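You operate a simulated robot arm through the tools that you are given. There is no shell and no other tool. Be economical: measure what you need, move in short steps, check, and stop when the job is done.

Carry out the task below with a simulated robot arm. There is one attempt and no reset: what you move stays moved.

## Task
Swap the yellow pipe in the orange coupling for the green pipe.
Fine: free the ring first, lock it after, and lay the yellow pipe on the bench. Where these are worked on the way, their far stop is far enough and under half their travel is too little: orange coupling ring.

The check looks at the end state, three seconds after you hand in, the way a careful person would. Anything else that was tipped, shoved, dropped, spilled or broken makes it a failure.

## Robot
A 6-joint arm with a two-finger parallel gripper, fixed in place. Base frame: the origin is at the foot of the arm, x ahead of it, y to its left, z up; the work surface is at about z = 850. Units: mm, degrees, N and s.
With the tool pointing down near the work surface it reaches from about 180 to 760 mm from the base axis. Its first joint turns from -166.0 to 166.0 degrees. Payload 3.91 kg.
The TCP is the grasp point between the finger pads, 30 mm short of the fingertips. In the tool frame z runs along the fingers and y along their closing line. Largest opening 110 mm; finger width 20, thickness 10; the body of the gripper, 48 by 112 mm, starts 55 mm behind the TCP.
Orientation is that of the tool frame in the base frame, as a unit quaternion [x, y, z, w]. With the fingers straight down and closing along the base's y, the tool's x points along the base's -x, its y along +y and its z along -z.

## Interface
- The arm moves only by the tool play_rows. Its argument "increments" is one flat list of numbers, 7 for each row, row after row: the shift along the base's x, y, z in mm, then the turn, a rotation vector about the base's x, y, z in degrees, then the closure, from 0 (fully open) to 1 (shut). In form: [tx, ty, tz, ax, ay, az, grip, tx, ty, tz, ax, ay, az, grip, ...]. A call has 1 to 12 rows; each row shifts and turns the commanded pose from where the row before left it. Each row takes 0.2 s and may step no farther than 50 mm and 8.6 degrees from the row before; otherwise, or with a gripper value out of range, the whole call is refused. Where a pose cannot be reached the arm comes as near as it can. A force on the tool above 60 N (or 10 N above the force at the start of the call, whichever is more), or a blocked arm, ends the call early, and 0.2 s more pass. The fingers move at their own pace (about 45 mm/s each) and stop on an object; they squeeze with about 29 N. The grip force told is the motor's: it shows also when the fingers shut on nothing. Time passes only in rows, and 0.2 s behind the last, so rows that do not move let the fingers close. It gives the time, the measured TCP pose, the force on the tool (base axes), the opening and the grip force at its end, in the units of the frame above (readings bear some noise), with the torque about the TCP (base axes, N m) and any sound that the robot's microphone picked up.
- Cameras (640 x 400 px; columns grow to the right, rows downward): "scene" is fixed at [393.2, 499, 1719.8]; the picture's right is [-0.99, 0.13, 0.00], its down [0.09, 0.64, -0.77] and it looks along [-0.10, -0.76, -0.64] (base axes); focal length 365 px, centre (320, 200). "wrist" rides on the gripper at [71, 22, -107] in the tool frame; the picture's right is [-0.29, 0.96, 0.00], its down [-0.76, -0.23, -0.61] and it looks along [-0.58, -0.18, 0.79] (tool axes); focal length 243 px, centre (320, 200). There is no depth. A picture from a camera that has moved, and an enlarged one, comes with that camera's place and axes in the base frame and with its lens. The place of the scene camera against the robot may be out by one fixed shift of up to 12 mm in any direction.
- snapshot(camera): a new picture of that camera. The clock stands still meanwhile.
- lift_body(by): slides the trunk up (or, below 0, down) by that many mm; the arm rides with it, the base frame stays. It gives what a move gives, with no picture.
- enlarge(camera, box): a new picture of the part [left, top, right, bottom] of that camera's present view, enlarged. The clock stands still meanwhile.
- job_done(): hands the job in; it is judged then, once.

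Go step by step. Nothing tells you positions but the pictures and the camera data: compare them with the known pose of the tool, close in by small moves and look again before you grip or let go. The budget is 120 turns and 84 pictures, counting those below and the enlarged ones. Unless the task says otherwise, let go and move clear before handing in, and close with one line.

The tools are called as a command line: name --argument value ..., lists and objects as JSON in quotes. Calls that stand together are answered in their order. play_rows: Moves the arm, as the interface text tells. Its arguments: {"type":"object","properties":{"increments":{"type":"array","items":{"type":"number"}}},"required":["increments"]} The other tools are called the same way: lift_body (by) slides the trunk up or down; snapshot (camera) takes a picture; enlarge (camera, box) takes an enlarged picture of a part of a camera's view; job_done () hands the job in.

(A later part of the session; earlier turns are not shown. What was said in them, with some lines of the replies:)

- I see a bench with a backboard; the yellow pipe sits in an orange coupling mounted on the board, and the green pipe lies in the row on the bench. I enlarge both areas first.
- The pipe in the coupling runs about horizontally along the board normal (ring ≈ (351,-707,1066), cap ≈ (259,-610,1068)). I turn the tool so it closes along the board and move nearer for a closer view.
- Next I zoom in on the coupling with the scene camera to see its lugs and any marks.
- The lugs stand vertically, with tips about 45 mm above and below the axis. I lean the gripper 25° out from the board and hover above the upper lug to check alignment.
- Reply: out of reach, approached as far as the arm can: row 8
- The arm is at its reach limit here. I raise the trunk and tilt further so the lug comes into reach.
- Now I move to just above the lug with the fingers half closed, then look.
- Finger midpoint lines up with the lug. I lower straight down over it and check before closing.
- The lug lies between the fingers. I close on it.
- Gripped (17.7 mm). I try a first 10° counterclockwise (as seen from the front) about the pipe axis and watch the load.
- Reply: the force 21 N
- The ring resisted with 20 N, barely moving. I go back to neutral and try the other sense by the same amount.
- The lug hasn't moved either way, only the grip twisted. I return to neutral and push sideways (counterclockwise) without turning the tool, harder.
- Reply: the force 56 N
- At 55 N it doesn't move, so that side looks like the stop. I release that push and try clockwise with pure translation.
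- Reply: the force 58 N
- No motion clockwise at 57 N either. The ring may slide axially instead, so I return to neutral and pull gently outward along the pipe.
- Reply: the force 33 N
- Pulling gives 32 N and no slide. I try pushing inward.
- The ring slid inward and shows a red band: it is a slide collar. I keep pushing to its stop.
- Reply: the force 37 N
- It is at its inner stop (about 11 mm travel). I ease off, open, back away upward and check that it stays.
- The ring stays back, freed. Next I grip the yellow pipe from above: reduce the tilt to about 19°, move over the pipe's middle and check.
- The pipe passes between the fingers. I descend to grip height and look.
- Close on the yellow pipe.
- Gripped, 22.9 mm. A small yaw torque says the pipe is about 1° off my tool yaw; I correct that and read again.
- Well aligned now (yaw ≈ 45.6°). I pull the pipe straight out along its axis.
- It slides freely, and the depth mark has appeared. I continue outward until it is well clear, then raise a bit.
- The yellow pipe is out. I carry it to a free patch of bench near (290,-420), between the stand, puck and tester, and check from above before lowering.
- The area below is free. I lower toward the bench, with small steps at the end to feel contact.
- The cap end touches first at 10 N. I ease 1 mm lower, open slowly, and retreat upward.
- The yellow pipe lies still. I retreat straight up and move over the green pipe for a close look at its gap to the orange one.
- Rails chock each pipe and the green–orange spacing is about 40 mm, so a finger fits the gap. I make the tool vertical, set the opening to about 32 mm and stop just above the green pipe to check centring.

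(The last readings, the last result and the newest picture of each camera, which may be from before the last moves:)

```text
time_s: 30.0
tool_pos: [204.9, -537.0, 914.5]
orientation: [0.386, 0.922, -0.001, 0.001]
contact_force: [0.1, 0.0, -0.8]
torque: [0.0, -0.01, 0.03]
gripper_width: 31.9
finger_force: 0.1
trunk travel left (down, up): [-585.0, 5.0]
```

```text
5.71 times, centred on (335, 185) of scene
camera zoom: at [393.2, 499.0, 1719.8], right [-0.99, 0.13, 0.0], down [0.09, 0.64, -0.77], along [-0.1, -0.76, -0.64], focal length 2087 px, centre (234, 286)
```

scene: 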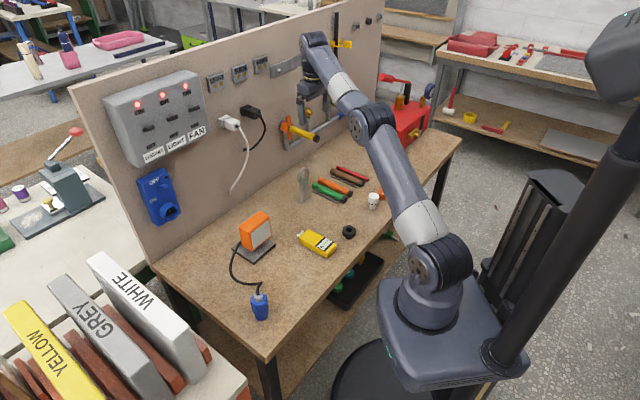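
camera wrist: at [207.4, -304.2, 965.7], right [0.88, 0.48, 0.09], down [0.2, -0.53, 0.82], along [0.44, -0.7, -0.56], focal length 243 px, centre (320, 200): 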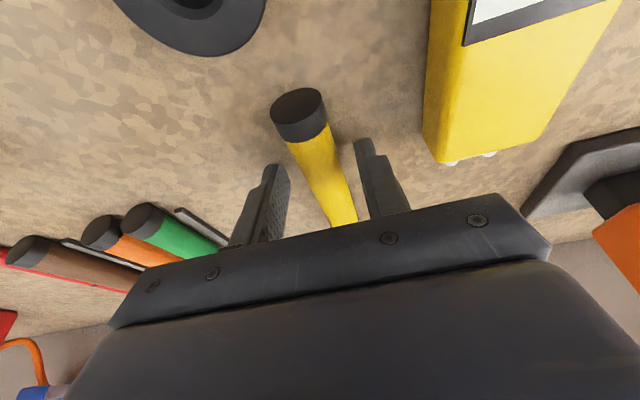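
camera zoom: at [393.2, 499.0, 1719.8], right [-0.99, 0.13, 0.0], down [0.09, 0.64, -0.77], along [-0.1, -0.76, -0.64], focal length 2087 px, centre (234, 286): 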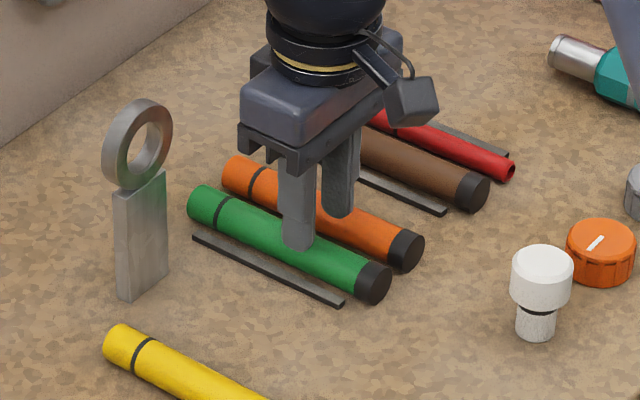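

Centred to within about 1 mm. I descend between the pipes, watching force.

play_rows --increments '[0, 0, -15, 0, 0, 0, 0.71, 0, 0, -7, 0, 0, 0, 0.71, 0, 0, -3, 0, 0, 0, 0.71, 0, 0, -3, 0, 0, 0, 0.71]'

enlarge --camera "wrist" --box '[200, 40, 440, 240]'

enlarge --camera "scene" --box '[295, 150, 375, 220]'

```text
time_s: 31.0
tool_pos: [206.0, -537.4, 884.9]
orientation: [0.386, 0.923, -0.001, 0.0]
contact_force: [0.1, -0.2, -1.6]
torque: [0.01, -0.01, 0.02]
gripper_width: 32.1
finger_force: 0.2
trunk travel left (down, up): [-585.0, 5.0]
```

```text
2.00 times, centred on (320, 140) of wrist
camera zoom: at [171.4, -471.8, 993.2], right [0.89, 0.46, 0.0], down [0.37, -0.7, 0.61], along [0.28, -0.54, -0.79], focal length 485 px, centre (320, 320)
```

zoom: 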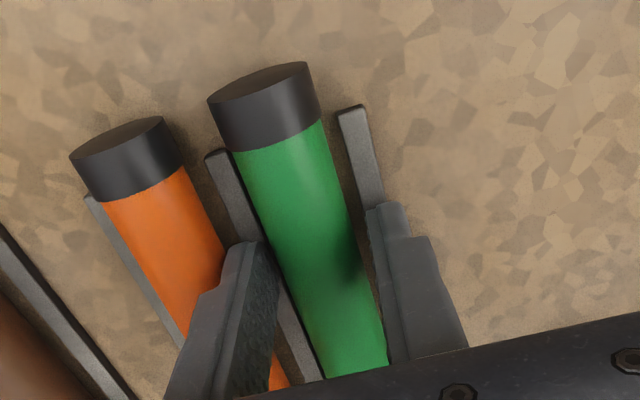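

```text
5.71 times, centred on (335, 185) of scene
camera zoom: at [393.2, 499.0, 1719.8], right [-0.99, 0.13, 0.0], down [0.09, 0.64, -0.77], along [-0.1, -0.76, -0.64], focal length 2087 px, centre (234, 286)
```

zoom: 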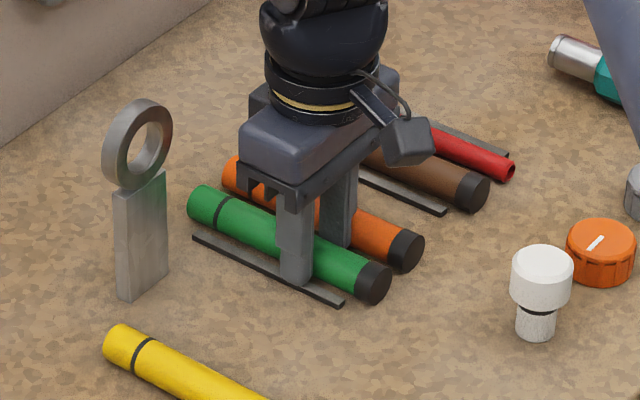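

No contact yet, tips straddle the green pipe. I close on it.

play_rows --increments '[0, 0, 0, 0, 0, 0, 0.8, 0, 0, 0, 0, 0, 0, 1, 0, 0, 0, 0, 0, 0, 1]'

enlarge --camera "wrist" --box '[200, 40, 440, 240]'

```text
time_s: 31.8
tool_pos: [206.4, -537.1, 885.6]
orientation: [0.385, 0.923, -0.001, 0.001]
contact_force: [-0.3, 0.5, 0.1]
torque: [0.03, -0.03, 0.03]
gripper_width: 23.1
finger_force: 28.7
trunk travel left (down, up): [-585.0, 5.0]
```

```text
2.00 times, centred on (320, 140) of wrist
camera zoom: at [171.4, -471.8, 993.3], right [0.89, 0.46, 0.0], down [0.37, -0.7, 0.61], along [0.28, -0.54, -0.79], focal length 485 px, centre (320, 320)
```

zoom: 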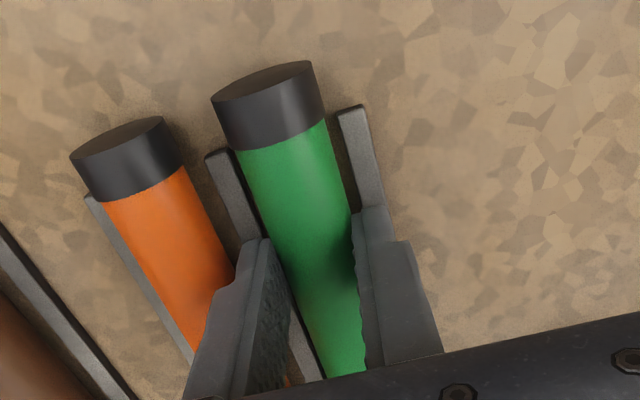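

Gripped. I lift the green pipe straight up and move it in front of the coupling on the line the yellow pipe came out along (axis z ≈ 1061.5).

play_rows --increments '[0, 0, 10, 0, 0, 0, 1, 0, 0, 40, 0, 0, 0, 1, 0, 0, 50, 0, 0, 0, 1, 0, 0, 50, 0, 0, 0, 1, 0, 0, 50.2, 0, 0, 0, 1, 7.7, -18.3, 0, 0, 0, 0, 1, 7.7, -18.3, 0, 0, 0, 0, 1, 0, 0, 0, 0, 0, 0, 1]'

snapshot --camera "wrist"

enlarge --camera "scene" --box '[270, 85, 370, 165]'

```text
refused: row 5 steps farther than a row can; nothing moved
```

```text
39 pictures are left
camera wrist: at [171.4, -471.8, 993.3], right [0.89, 0.46, 0.0], down [0.37, -0.7, 0.61], along [0.28, -0.54, -0.79], focal length 243 px, centre (320, 200)
```

wrist: 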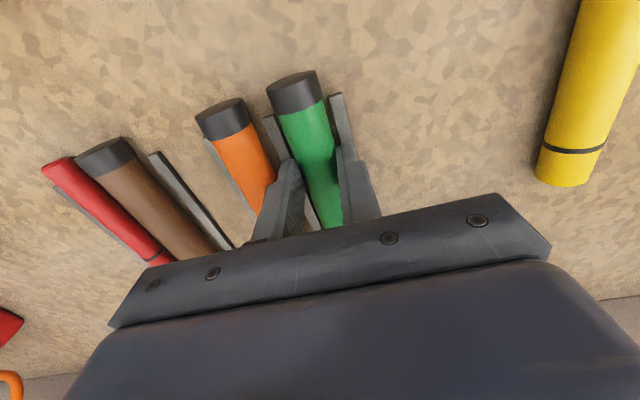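

```text
5.00 times, centred on (320, 125) of scene
camera zoom: at [393.2, 499.0, 1719.8], right [-0.99, 0.13, 0.0], down [0.09, 0.64, -0.77], along [-0.1, -0.76, -0.64], focal length 1826 px, centre (320, 575)
```

zoom: 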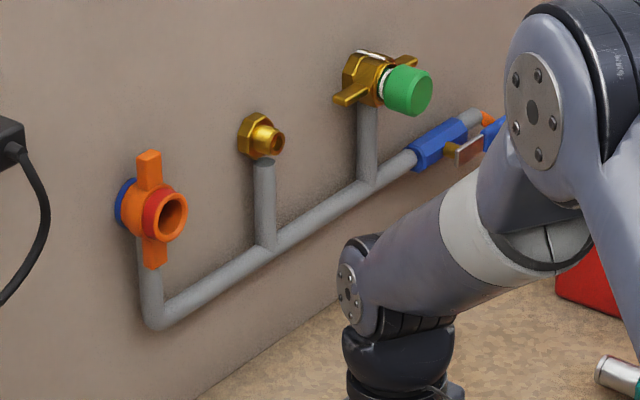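

One row was slightly too long; I resend it with smaller steps.

play_rows --increments '[0, 0, 10, 0, 0, 0, 1, 0, 0, 30, 0, 0, 0, 1, 0, 0, 40, 0, 0, 0, 1, 0, 0, 40, 0, 0, 0, 1, 0, 0, 40, 0, 0, 0, 1, 0, 0, 40, 0, 0, 0, 1, 7.7, -18.3, 0, 0, 0, 0, 1, 7.7, -18.3, 0, 0, 0, 0, 1, 0, 0, 0, 0, 0, 0, 1]'

snapshot --camera "wrist"

enlarge --camera "scene" --box '[270, 85, 370, 165]'

```text
time_s: 33.8
tool_pos: [220.6, -574.3, 1085.9]
orientation: [0.386, 0.923, -0.001, 0.0]
contact_force: [0.5, -0.5, -0.2]
torque: [0.04, 0.02, -0.03]
gripper_width: 22.6
finger_force: 29.1
trunk travel left (down, up): [-585.0, 5.0]
```

```text
37 pictures are left
camera wrist: at [186.7, -508.4, 1193.5], right [0.89, 0.46, 0.0], down [0.37, -0.7, 0.61], along [0.28, -0.54, -0.79], focal length 243 px, centre (320, 200)
```

wrist: 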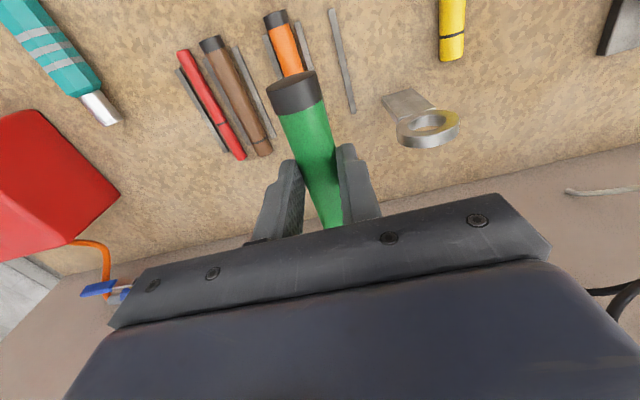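

```text
5.00 times, centred on (320, 125) of scene
camera zoom: at [393.2, 499.0, 1719.8], right [-0.99, 0.13, 0.0], down [0.09, 0.64, -0.77], along [-0.1, -0.76, -0.64], focal length 1826 px, centre (320, 575)
```

zoom: 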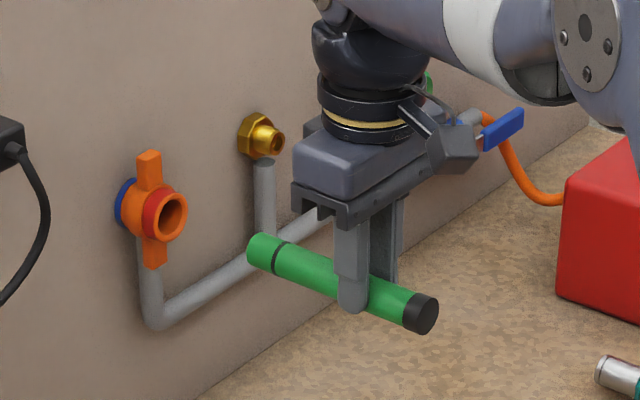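

Level and lined up. I advance 40 mm toward the socket and check.

play_rows --increments '[7.3, -6.8, 0, 0, 0, 0, 1, 7, -7.14, 0, 0, 0, 0, 1, 7, -7.14, 0, 0, 0, 0, 1, 7, -7.14, 0, 0, 0, 0, 1, 0, 0, 0, 0, 0, 0, 1]'

enlarge --camera "scene" --box '[275, 95, 345, 150]'

```text
time_s: 35.0
tool_pos: [247.7, -602.5, 1085.9]
orientation: [0.386, 0.922, -0.002, 0.001]
contact_force: [0.5, -0.9, -1.1]
torque: [0.01, 0.03, -0.03]
gripper_width: 22.9
finger_force: 28.6
trunk travel left (down, up): [-585.0, 5.0]
```

```text
7.27 times, centred on (310, 122) of scene
camera zoom: at [393.2, 499.0, 1719.8], right [-0.99, 0.13, 0.0], down [0.09, 0.64, -0.77], along [-0.1, -0.76, -0.64], focal length 2657 px, centre (393, 764)
```

zoom: 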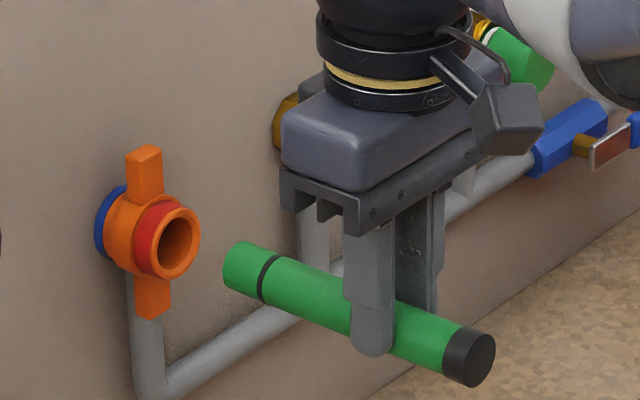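

The pipe axis points at the opening. I advance 20 mm and then enter with small steps.

play_rows --increments '[7, -7.14, 0, 0, 0, 0, 1, 7, -7.14, 0, 0, 0, 0, 1, 3.5, -3.57, 0, 0, 0, 0, 1, 3.5, -3.57, 0, 0, 0, 0, 1]'

enlarge --camera "scene" --box '[275, 95, 345, 150]'

```text
time_s: 36.0
tool_pos: [269.6, -623.0, 1086.3]
orientation: [0.386, 0.923, -0.001, 0.001]
contact_force: [-0.5, 0.4, -0.8]
torque: [0.01, 0.0, 0.01]
gripper_width: 22.8
finger_force: 29.4
trunk travel left (down, up): [-585.0, 5.0]
```

```text
7.27 times, centred on (310, 122) of scene
camera zoom: at [393.2, 499.0, 1719.8], right [-0.99, 0.13, 0.0], down [0.09, 0.64, -0.77], along [-0.1, -0.76, -0.64], focal length 2657 px, centre (393, 764)
```

zoom: 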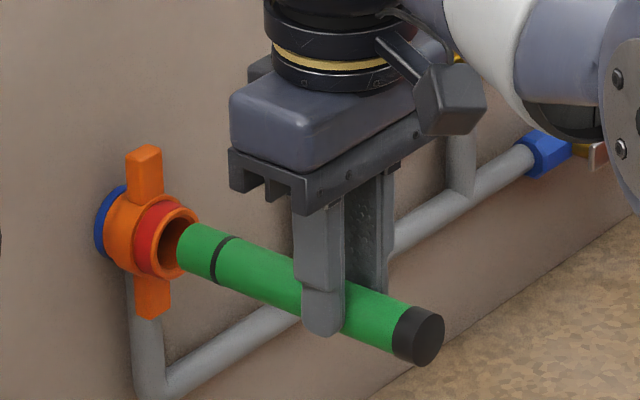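

At the mouth with no contact. I insert in 4 mm steps.

play_rows --increments '[2.8, -2.86, 0, 0, 0, 0, 1, 2.8, -2.86, 0, 0, 0, 0, 1, 2.8, -2.86, 0, 0, 0, 0, 1, 2.8, -2.86, 0, 0, 0, 0, 1]'

enlarge --camera "scene" --box '[275, 95, 345, 150]'

```text
time_s: 37.0
tool_pos: [281.6, -635.1, 1085.2]
orientation: [0.387, 0.922, -0.001, 0.0]
contact_force: [0.6, 0.7, -4.1]
torque: [0.25, 0.19, 0.11]
gripper_width: 23.1
finger_force: 29.3
trunk travel left (down, up): [-585.0, 5.0]
```

```text
7.27 times, centred on (310, 122) of scene
camera zoom: at [393.2, 499.0, 1719.8], right [-0.99, 0.13, 0.0], down [0.09, 0.64, -0.77], along [-0.1, -0.76, -0.64], focal length 2657 px, centre (393, 764)
```

zoom: 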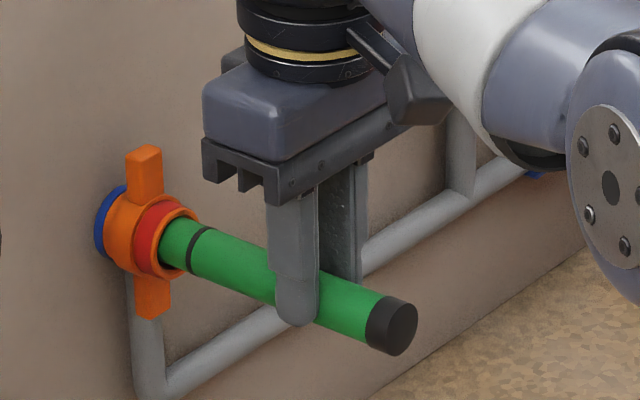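

It's in about 12 mm; a slight downward force says I am about 1 mm high. I correct and continue.

play_rows --increments '[2.1, -2.14, -1, 0, 0, 0, 1, 2.1, -2.14, 0, 0, 0, 0, 1, 2.1, -2.14, 0, 0, 0, 0, 1]'

enlarge --camera "scene" --box '[275, 95, 345, 150]'

```text
time_s: 37.8
tool_pos: [287.7, -640.5, 1085.9]
orientation: [0.386, 0.922, -0.001, 0.0]
contact_force: [0.7, -0.1, -1.0]
torque: [0.08, 0.08, 0.04]
gripper_width: 23.0
finger_force: 29.7
trunk travel left (down, up): [-585.0, 5.0]
```

```text
7.27 times, centred on (310, 122) of scene
camera zoom: at [393.2, 499.0, 1719.8], right [-0.99, 0.13, 0.0], down [0.09, 0.64, -0.77], along [-0.1, -0.76, -0.64], focal length 2657 px, centre (393, 764)
```

zoom: 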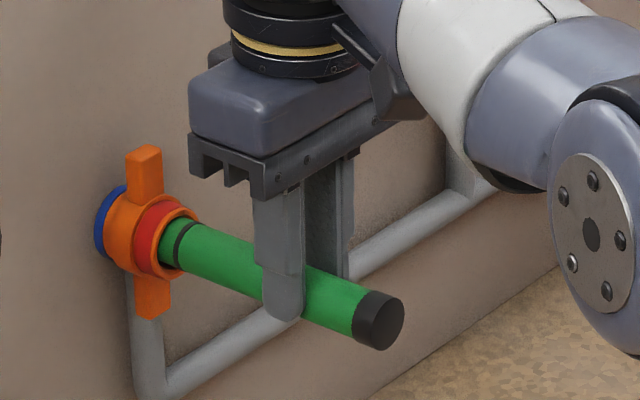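

Load dropped. I continue in small steps until it bottoms.

play_rows --increments '[2.1, -2.14, 0, 0, 0, 0, 1, 1.4, -1.43, 0, 0, 0, 0, 1, 1.4, -1.43, 0, 0, 0, 0, 1, 1.4, -1.43, 0, 0, 0, 0, 1]'

enlarge --camera "scene" --box '[275, 95, 345, 150]'

```text
time_s: 38.8
tool_pos: [291.2, -644.5, 1085.7]
orientation: [0.386, 0.922, -0.002, 0.001]
contact_force: [-1.8, -0.9, 1.6]
torque: [-0.16, -0.12, -0.08]
gripper_width: 23.1
finger_force: 29.3
out of reach, approached as far as the arm can: row 4
trunk travel left (down, up): [-585.0, 5.0]
```

```text
7.27 times, centred on (310, 122) of scene
camera zoom: at [393.2, 499.0, 1719.8], right [-0.99, 0.13, 0.0], down [0.09, 0.64, -0.77], along [-0.1, -0.76, -0.64], focal length 2657 px, centre (393, 764)
```

zoom: 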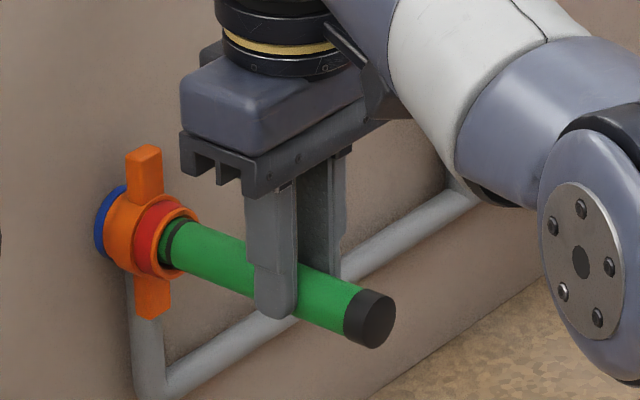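

The vertical tool hits its reach limit with a few mm left. I release (the socket holds the pipe), regrip nearer the cap with the tilted tool, and then push the rest.

play_rows --increments '[0, 0, 0, 0, 0, 0, 0.8, 0, 0, 0, 0, 0, 0, 0.6, 0, 0, 20, 0, 0, 0, 0.6, 0, 0, 20, 0, 0, 0, 0.6, -7.4, 7.5, 0, -4.47, -4.39, 0, 0.6, -7.4, 7.5, 0, -4.47, -4.39, 0, 0.6, -7.4, 7.5, 0, -4.47, -4.39, 0, 0.6, 0, 0, 0, 0, 0, 0, 0.6]'

snapshot --camera "wrist"

enlarge --camera "scene" --box '[275, 95, 345, 150]'

```text
time_s: 40.6
tool_pos: [266.2, -612.9, 1123.0]
orientation: [0.381, 0.91, -0.064, 0.152]
contact_force: [0.3, 0.9, -0.2]
torque: [0.03, -0.01, 0.0]
gripper_width: 43.9
finger_force: 0.1
out of reach, approached as far as the arm can: row 3, 4
trunk travel left (down, up): [-585.0, 5.0]
```

```text
30 pictures are left
camera wrist: at [210.4, -525.2, 1201.5], right [0.88, 0.48, 0.09], down [0.2, -0.53, 0.82], along [0.44, -0.7, -0.56], focal length 243 px, centre (320, 200)
```

wrist: 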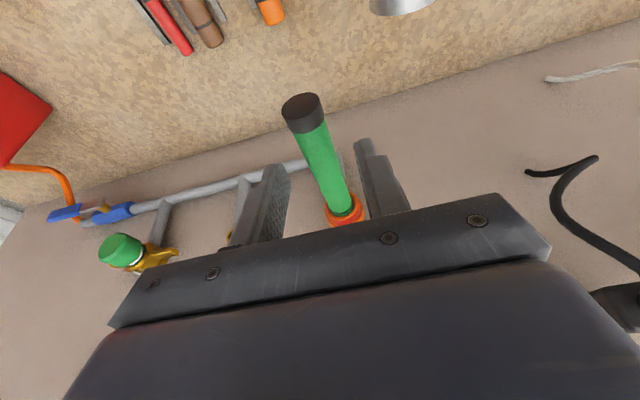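

```text
7.27 times, centred on (310, 122) of scene
camera zoom: at [393.2, 499.0, 1719.8], right [-0.99, 0.13, 0.0], down [0.09, 0.64, -0.77], along [-0.1, -0.76, -0.64], focal length 2657 px, centre (393, 764)
```

zoom: 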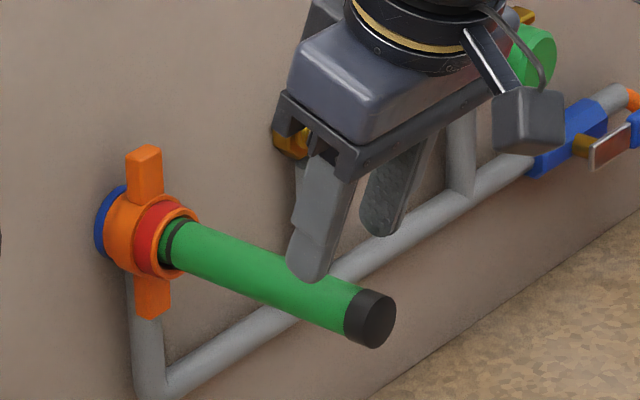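

Pipe stays in the socket. I correct the sideways offset and lower to grip near the cap.

play_rows --increments '[2.6, -8.8, 0, 0, 0, 0, 0.6, 0, 0, -19, 0, 0, 0, 0.6, 0, 0, -18, 0, 0, 0, 0.6, 0, 0, 0, 0, 0, 0, 0.6]'

enlarge --camera "wrist" --box '[200, 40, 440, 240]'

```text
time_s: 41.6
tool_pos: [269.8, -621.0, 1085.6]
orientation: [0.38, 0.91, -0.065, 0.151]
contact_force: [-0.6, -0.7, 0.9]
torque: [-0.01, 0.02, 0.02]
gripper_width: 43.7
finger_force: 0.0
trunk travel left (down, up): [-585.0, 5.0]
```

```text
2.00 times, centred on (320, 140) of wrist
camera zoom: at [213.3, -534.3, 1163.8], right [0.87, 0.48, 0.09], down [0.2, -0.53, 0.82], along [0.44, -0.7, -0.56], focal length 485 px, centre (320, 320)
```

zoom: 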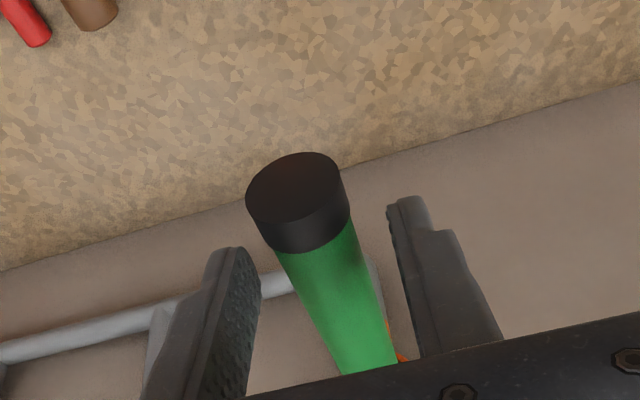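

Straddled. I close and push along the axis in small steps.

play_rows --increments '[0, 0, 0, 0, 0, 0, 0.85, 0, 0, 0, 0, 0, 0, 1, 0, 0, 0, 0, 0, 0, 1, 2.1, -2.14, 0, 0, 0, 0, 1, 1.4, -1.43, 0, 0, 0, 0, 1, 1.4, -1.43, 0, 0, 0, 0, 1]'

enlarge --camera "scene" --box '[275, 95, 345, 150]'

```text
time_s: 43.0
tool_pos: [271.9, -623.9, 1086.6]
orientation: [0.382, 0.91, -0.064, 0.15]
contact_force: [-14.6, 15.5, -1.1]
torque: [0.49, 0.49, 0.12]
gripper_width: 23.1
finger_force: 28.6
trunk travel left (down, up): [-585.0, 5.0]
```

```text
7.27 times, centred on (310, 122) of scene
camera zoom: at [393.2, 499.0, 1719.8], right [-0.99, 0.13, 0.0], down [0.09, 0.64, -0.77], along [-0.1, -0.76, -0.64], focal length 2657 px, centre (393, 764)
```

zoom: 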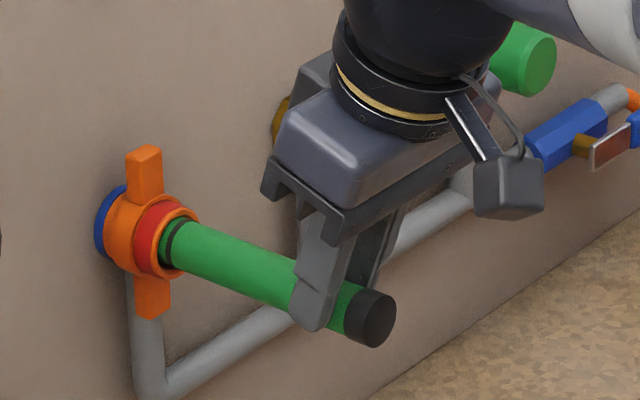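

enlarge --camera "scene" --box '[282, 108, 312, 136]'

```text
14.29 times, centred on (297, 122) of scene
camera zoom: at [393.2, 499.0, 1719.8], right [-0.99, 0.13, 0.0], down [0.09, 0.64, -0.77], along [-0.1, -0.76, -0.64], focal length 5218 px, centre (649, 1314)
```

zoom: 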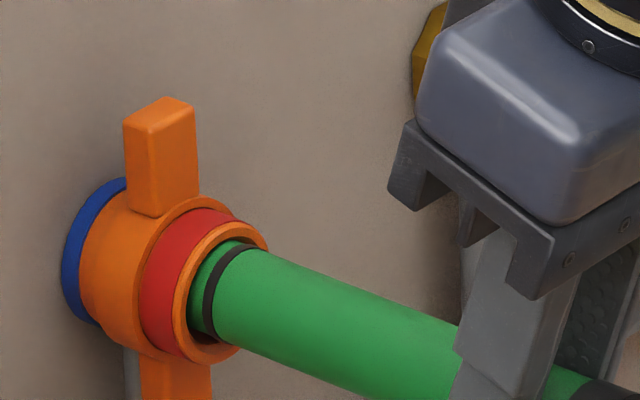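

Resistance of 21 N with the mark at the mouth, much like the yellow pipe was. I push a bit harder to confirm it is bottomed, watching for motion.

play_rows --increments '[1.4, -1.43, 0, 0, 0, 0, 1, 1.4, -1.43, 0, 0, 0, 0, 1, 1.4, -1.43, 0, 0, 0, 0, 1]'

enlarge --camera "scene" --box '[282, 108, 312, 136]'

```text
time_s: 43.8
tool_pos: [276.8, -628.7, 1086.7]
orientation: [0.381, 0.91, -0.064, 0.151]
contact_force: [-16.8, 14.9, -1.5]
torque: [0.41, 0.42, -0.03]
gripper_width: 23.4
finger_force: 28.9
trunk travel left (down, up): [-585.0, 5.0]
```

```text
14.29 times, centred on (297, 122) of scene
camera zoom: at [393.2, 499.0, 1719.8], right [-0.99, 0.13, 0.0], down [0.09, 0.64, -0.77], along [-0.1, -0.76, -0.64], focal length 5218 px, centre (649, 1314)
```

zoom: 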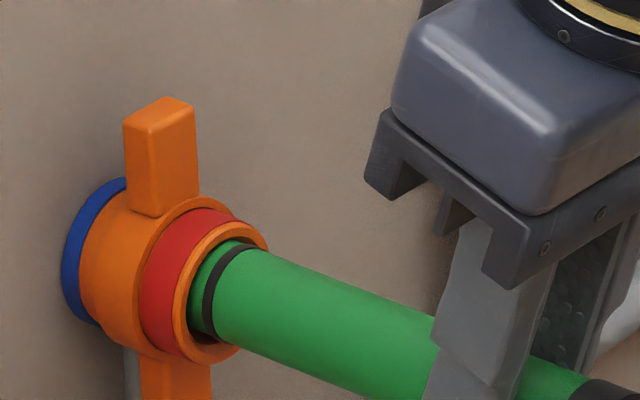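

The pipe is bottomed (pads just slip on it), and the cap sits where the yellow one's did. I release, rise and go back above the lug with the 44° tilt to lock the ring.

play_rows --increments '[0, 0, 0, 0, 0, 0, 0.8, 0, 0, 0, 0, 0, 0, 0.55, 0, 0, 40, 0, 0, 0, 0.55, 0, 0, 40, 0, 0, 0, 0.55, 12, -12.5, 0, -4.46, -4.37, 0, 0.55, 12, -12.5, 0, -4.46, -4.37, 0, 0.55, 12, -12.5, 0, -4.46, -4.37, 0, 0.55, 12, -12.5, 0, -4.46, -4.37, 0, 0.55, 0, 0, 0, 0, 0, 0, 0.55]'

enlarge --camera "wrist" --box '[220, 50, 420, 250]'

```text
time_s: 45.8
tool_pos: [326.4, -681.3, 1166.4]
orientation: [0.358, 0.856, -0.145, 0.344]
contact_force: [-0.6, 0.3, -0.2]
torque: [-0.02, 0.0, -0.03]
gripper_width: 49.6
finger_force: 0.1
trunk travel left (down, up): [-585.0, 5.0]
```

```text
2.00 times, centred on (320, 150) of wrist
camera zoom: at [254.5, -576.8, 1194.1], right [0.83, 0.52, 0.2], down [-0.07, -0.25, 0.97], along [0.55, -0.82, -0.17], focal length 485 px, centre (320, 300)
```

zoom: 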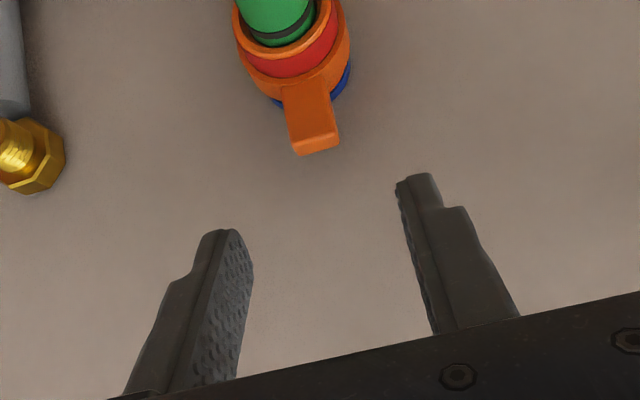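

Same look at the mouth as the yellow pipe had. I move over the lug and lower.

play_rows --increments '[13.5, -12, -12, 0, 0, 0, 0.55, 0, 0, -17, 0, 0, 0, 0.55, 0, 0, -17, 0, 0, 0, 0.55, 0, 0, 0, 0, 0, 0, 0.55]'

enlarge --camera "wrist" --box '[220, 50, 420, 250]'

```text
time_s: 46.8
tool_pos: [340.4, -694.0, 1120.7]
orientation: [0.359, 0.855, -0.146, 0.345]
contact_force: [0.8, -0.4, -0.1]
torque: [-0.02, 0.07, 0.02]
gripper_width: 49.6
finger_force: 0.0
trunk travel left (down, up): [-585.0, 5.0]
```

```text
2.00 times, centred on (320, 150) of wrist
camera zoom: at [267.8, -589.0, 1148.1], right [0.83, 0.52, 0.2], down [-0.07, -0.25, 0.97], along [0.55, -0.82, -0.17], focal length 485 px, centre (320, 300)
```

zoom: 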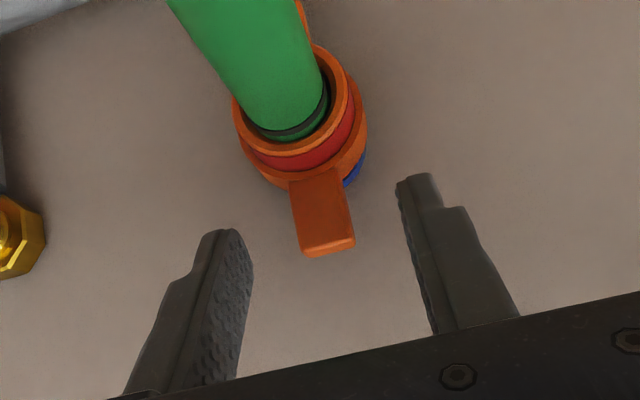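

Aligned as before. I close and draw the ring outward along the axis.

play_rows --increments '[0, 0, -1, 0, 0, 0, 0.8, 0, 0, 0, 0, 0, 0, 1, 0, 0, 0, 0, 0, 0, 1, 0, 0, 0, 0, 0, 0, 1, -2.8, 2.86, 0, 0, 0, 0, 1, -2.8, 2.86, 0, 0, 0, 0, 1, -2.1, 2.14, 0, 0, 0, 0, 1]'

enlarge --camera "wrist" --box '[220, 50, 420, 250]'

```text
time_s: 48.4
tool_pos: [331.4, -683.4, 1119.2]
orientation: [0.359, 0.855, -0.146, 0.344]
contact_force: [-4.0, 0.5, 2.7]
torque: [0.16, 0.23, -0.04]
gripper_width: 17.2
finger_force: 45.1
trunk travel left (down, up): [-585.0, 5.0]
```

```text
2.00 times, centred on (320, 150) of wrist
camera zoom: at [259.2, -580.3, 1147.3], right [0.83, 0.52, 0.2], down [-0.07, -0.25, 0.97], along [0.55, -0.82, -0.17], focal length 485 px, centre (320, 300)
```

zoom: 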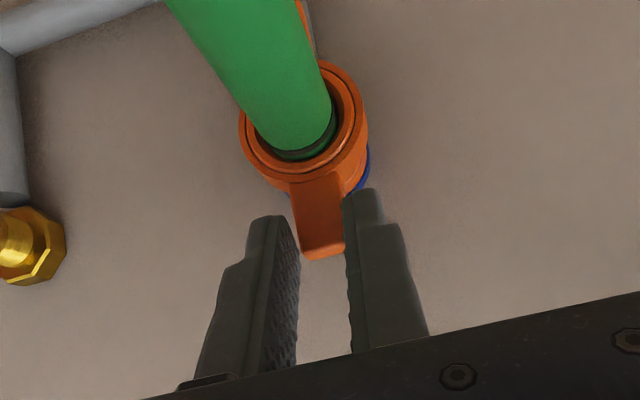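

The red band is covered again. I pull a few mm more to feel the outer stop.

play_rows --increments '[-2.1, 2.14, 0, 0, 0, 0, 1, -2.1, 2.14, 0, 0, 0, 0, 1, -1.4, 1.43, 0, 0, 0, 0, 1]'

enlarge --camera "wrist" --box '[220, 50, 420, 250]'

```text
time_s: 49.2
tool_pos: [329.1, -682.2, 1119.2]
orientation: [0.359, 0.855, -0.147, 0.345]
contact_force: [18.9, -27.1, 5.7]
torque: [-0.55, -0.42, -0.15]
gripper_width: 17.8
finger_force: 45.4
trunk travel left (down, up): [-585.0, 5.0]
```

```text
2.00 times, centred on (320, 150) of wrist
camera zoom: at [256.8, -577.9, 1146.5], right [0.83, 0.52, 0.2], down [-0.08, -0.25, 0.97], along [0.55, -0.82, -0.17], focal length 485 px, centre (320, 300)
```

zoom: 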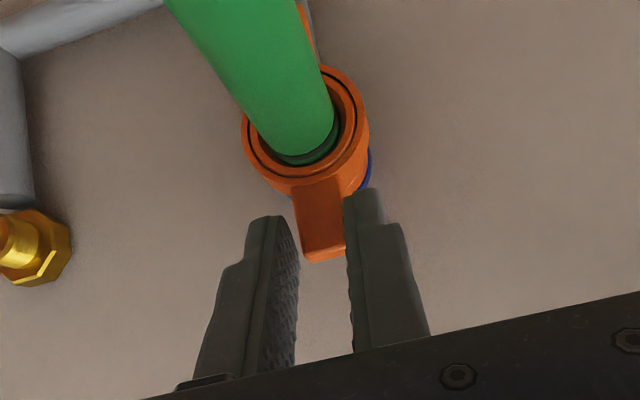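

It is at the outer stop (33 N), locked as at the start. I ease off, open and retreat upward and away.

play_rows --increments '[1.6, -1.63, 0, 0, 0, 0, 1, 1.4, -1.43, 0, 0, 0, 0, 1, 0, 0, 0, 0, 0, 0, 0.8, 0, 0, 0, 0, 0, 0, 0.55, 0, 0, 20, 0, 0, 0, 0.55, 0, 0, 30, 0, 0, 0, 0.55, -20, 20, 30, 0, 0, 0, 0.55, -25, 25, 20, 0, 0, 0, 0.55, -30, 30, 10, 0, 0, 0, 0.55, -30, 30, 10, 0, 0, 0, 0.55]'

enlarge --camera "scene" --box '[275, 95, 335, 150]'

snapshot --camera "scene"

enlarge --camera "scene" --box '[220, 130, 420, 270]'

```text
time_s: 51.4
tool_pos: [222.6, -576.9, 1239.7]
orientation: [0.358, 0.855, -0.146, 0.345]
contact_force: [0.8, 0.2, 0.6]
torque: [-0.01, 0.03, -0.02]
gripper_width: 49.4
finger_force: 0.0
trunk travel left (down, up): [-585.0, 5.0]
```

```text
7.27 times, centred on (305, 122) of scene
camera zoom: at [393.2, 499.0, 1719.8], right [-0.99, 0.13, 0.0], down [0.09, 0.64, -0.77], along [-0.1, -0.76, -0.64], focal length 2657 px, centre (429, 764)
```

zoom: 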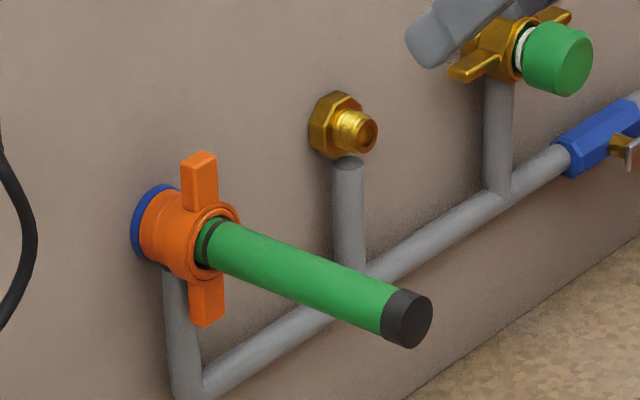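

```text
19 pictures are left
```

scene: 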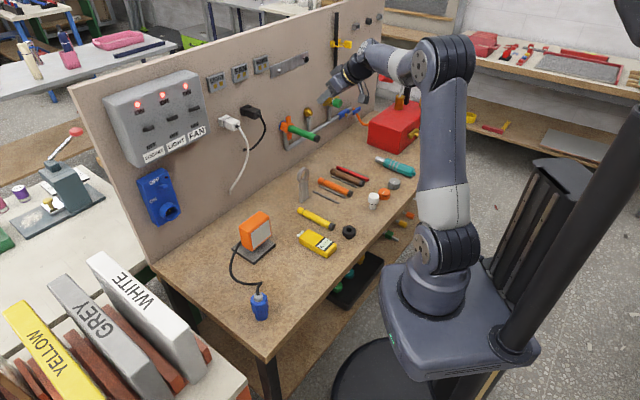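

```text
2.86 times, centred on (320, 200) of scene
camera zoom: at [393.2, 499.0, 1719.8], right [-0.99, 0.13, 0.0], down [0.09, 0.64, -0.77], along [-0.1, -0.76, -0.64], focal length 1044 px, centre (320, 200)
```

zoom: 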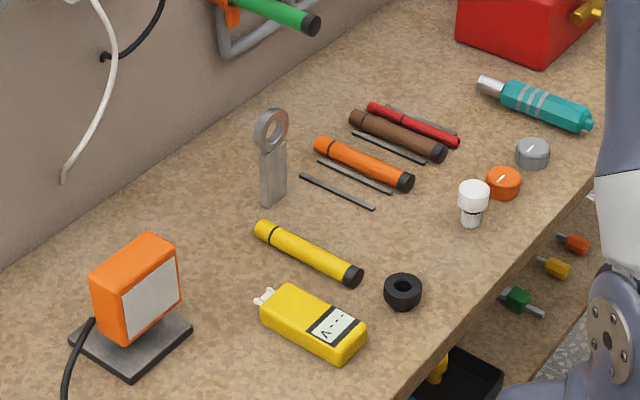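

I compare with the original close-up of the coupling using the identical crop.

enlarge --camera "scene" --box '[270, 105, 330, 155]'

```text
8.00 times, centred on (300, 130) of scene
camera zoom: at [393.2, 499.0, 1719.8], right [-0.99, 0.13, 0.0], down [0.09, 0.64, -0.77], along [-0.1, -0.76, -0.64], focal length 2922 px, centre (480, 760)
```

zoom: 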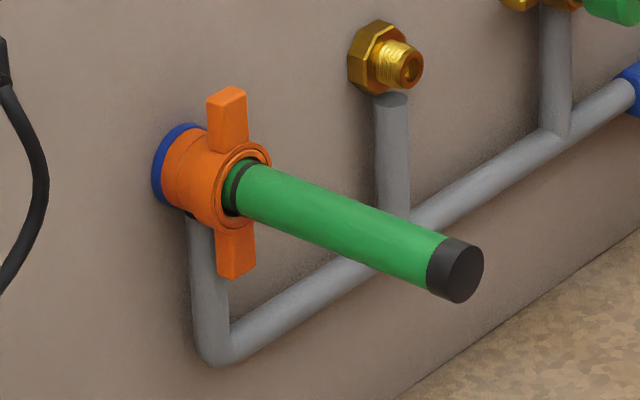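

The cap sits perhaps 2 mm further out than the yellow one did. I come down in front of the cap with closed fingers and press it gently along the axis to make sure it is fully home.

play_rows --increments '[0, 0, -40, 0, 0, 0, 1, 0, 0, -40, 0, 0, 0, 1, 0, 0, -40, 0, 0, 0, 1, 0, 0, -36.5, 0, 0, 0, 1, 0, 0, 0, 0, 0, 0, 1, 0, 0, 0, 0, 0, 0, 1]'

snapshot --camera "wrist"

enlarge --camera "scene" --box '[275, 95, 345, 150]'

```text
time_s: 52.8
tool_pos: [223.4, -576.6, 1082.6]
orientation: [0.359, 0.856, -0.146, 0.343]
contact_force: [0.2, 0.4, 0.2]
torque: [0.02, 0.01, 0.01]
gripper_width: 0.0
finger_force: 29.0
trunk travel left (down, up): [-585.0, 5.0]
```

```text
16 pictures are left
camera wrist: at [152.6, -472.2, 1110.2], right [0.83, 0.52, 0.2], down [-0.07, -0.25, 0.97], along [0.55, -0.82, -0.17], focal length 243 px, centre (320, 200)
```

wrist: 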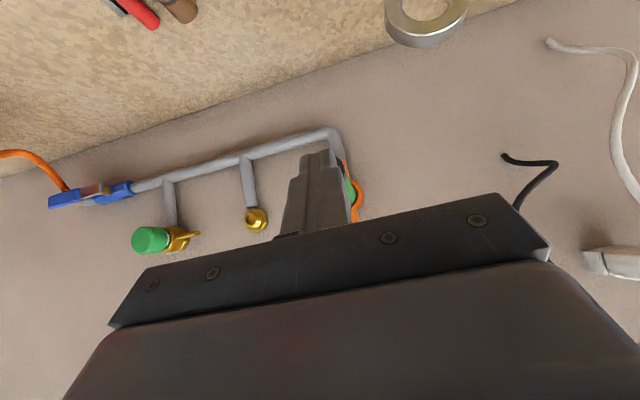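

```text
7.27 times, centred on (310, 122) of scene
camera zoom: at [393.2, 499.0, 1719.8], right [-0.99, 0.13, 0.0], down [0.09, 0.64, -0.77], along [-0.1, -0.76, -0.64], focal length 2657 px, centre (393, 764)
```

zoom: 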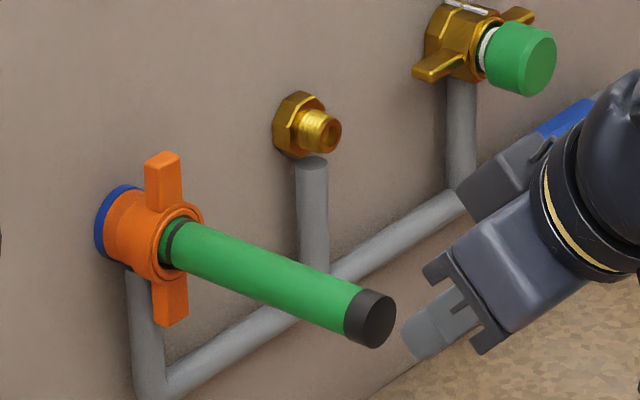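

The fingertips face the cap. I advance in small steps until contact.

play_rows --increments '[2.8, -2.86, 0, 0, 0, 0, 1, 2.8, -2.86, 0, 0, 0, 0, 1, 2.1, -2.14, 0, 0, 0, 0, 1, 2.1, -2.14, 0, 0, 0, 0, 1]'

```text
time_s: 53.8
tool_pos: [233.7, -587.5, 1083.0]
orientation: [0.359, 0.855, -0.147, 0.344]
contact_force: [-1.0, -0.2, -0.5]
torque: [0.02, 0.01, 0.0]
gripper_width: 0.0
finger_force: 28.8
trunk travel left (down, up): [-585.0, 5.0]
```

play_rows --increments '[1.4, -1.43, 0, 0, 0, 0, 1, 1.4, -1.43, 0, 0, 0, 0, 1, 1.4, -1.43, 0, 0, 0, 0, 1]'

enlarge --camera "scene" --box '[275, 95, 345, 150]'

```text
time_s: 54.6
tool_pos: [235.3, -589.5, 1081.3]
orientation: [0.359, 0.855, -0.146, 0.344]
contact_force: [-14.2, 13.7, 1.0]
torque: [0.13, 0.2, -0.04]
gripper_width: 0.0
finger_force: 28.5
trunk travel left (down, up): [-585.0, 5.0]
```

```text
7.27 times, centred on (310, 122) of scene
camera zoom: at [393.2, 499.0, 1719.8], right [-0.99, 0.13, 0.0], down [0.09, 0.64, -0.77], along [-0.1, -0.76, -0.64], focal length 2657 px, centre (393, 764)
```

zoom: 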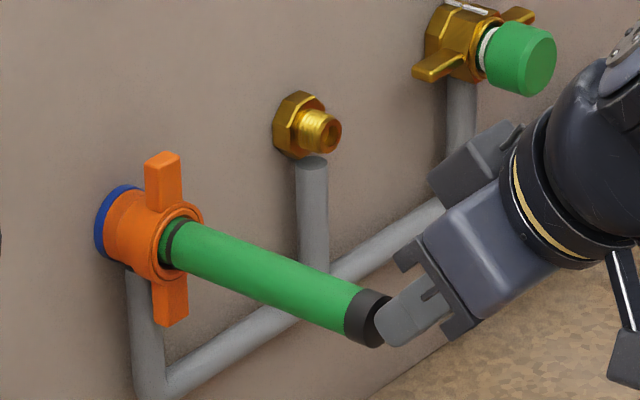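

Contact at 20 N without motion. One firmer press.

play_rows --increments '[1.4, -1.43, 0, 0, 0, 0, 1, 1.4, -1.43, 0, 0, 0, 0, 1, 1.4, -1.43, 0, 0, 0, 0, 1]'

enlarge --camera "scene" --box '[275, 95, 345, 150]'

```text
time_s: 55.5
tool_pos: [236.2, -589.7, 1080.8]
orientation: [0.36, 0.857, -0.142, 0.342]
contact_force: [-28.7, 27.1, 5.0]
torque: [0.24, 0.45, 0.01]
gripper_width: 0.1
finger_force: 28.8
trunk travel left (down, up): [-585.0, 5.0]
stopped in row 3: the force on the tool passed its limit at 62 N (the readings are from after the stop); the commanded pose is now the measured one
```

```text
7.27 times, centred on (310, 122) of scene
camera zoom: at [393.2, 499.0, 1719.8], right [-0.99, 0.13, 0.0], down [0.09, 0.64, -0.77], along [-0.1, -0.76, -0.64], focal length 2657 px, centre (393, 764)
```

zoom: 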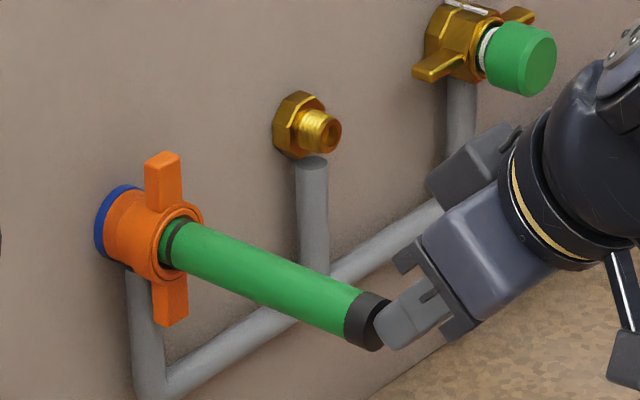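

At 62 N nothing moves, so it is home; the small picture difference is sideways play, not depth. I back away, rise, and take a last look.

play_rows --increments '[-7, 7.14, 0, 0, 0, 0, 1, -14, 14.3, 0, 0, 0, 0, 1, -14, 14.3, 20, 0, 0, 0, 1, 0, 0, 40, 0, 0, 0, 0.8, 0, 0, 40, 0, 0, 0, 0.5, 0, 0, 40, 0, 0, 0, 0.5]'

enlarge --camera "scene" --box '[270, 105, 330, 155]'

snapshot --camera "scene"

```text
time_s: 56.9
tool_pos: [205.2, -557.7, 1221.1]
orientation: [0.359, 0.857, -0.143, 0.341]
contact_force: [-0.1, 0.4, 0.4]
torque: [0.01, 0.02, -0.05]
gripper_width: 55.3
finger_force: 0.1
trunk travel left (down, up): [-585.0, 5.0]
```

```text
8.00 times, centred on (300, 130) of scene
camera zoom: at [393.2, 499.0, 1719.8], right [-0.99, 0.13, 0.0], down [0.09, 0.64, -0.77], along [-0.1, -0.76, -0.64], focal length 2922 px, centre (480, 760)
```

zoom: 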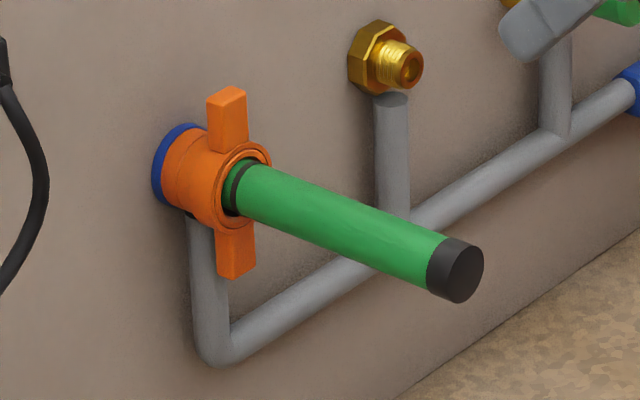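

```text
11 pictures are left
```

scene: 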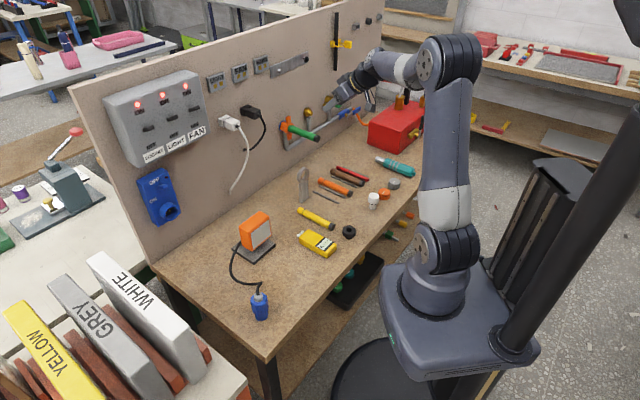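

The green pipe is seated and locked, the yellow pipe lies still on the bench, the other items stand where they were, and the arm is clear. I hand in.

job_done

```text
The job is handed in.
```

The green pipe is in the orange coupling with the ring locked at its outer stop, and the yellow pipe is lying on the bench. The green cap looks up to about 2 mm further out than the yellow one did, but a 62 N push with the ring locked did not move it.
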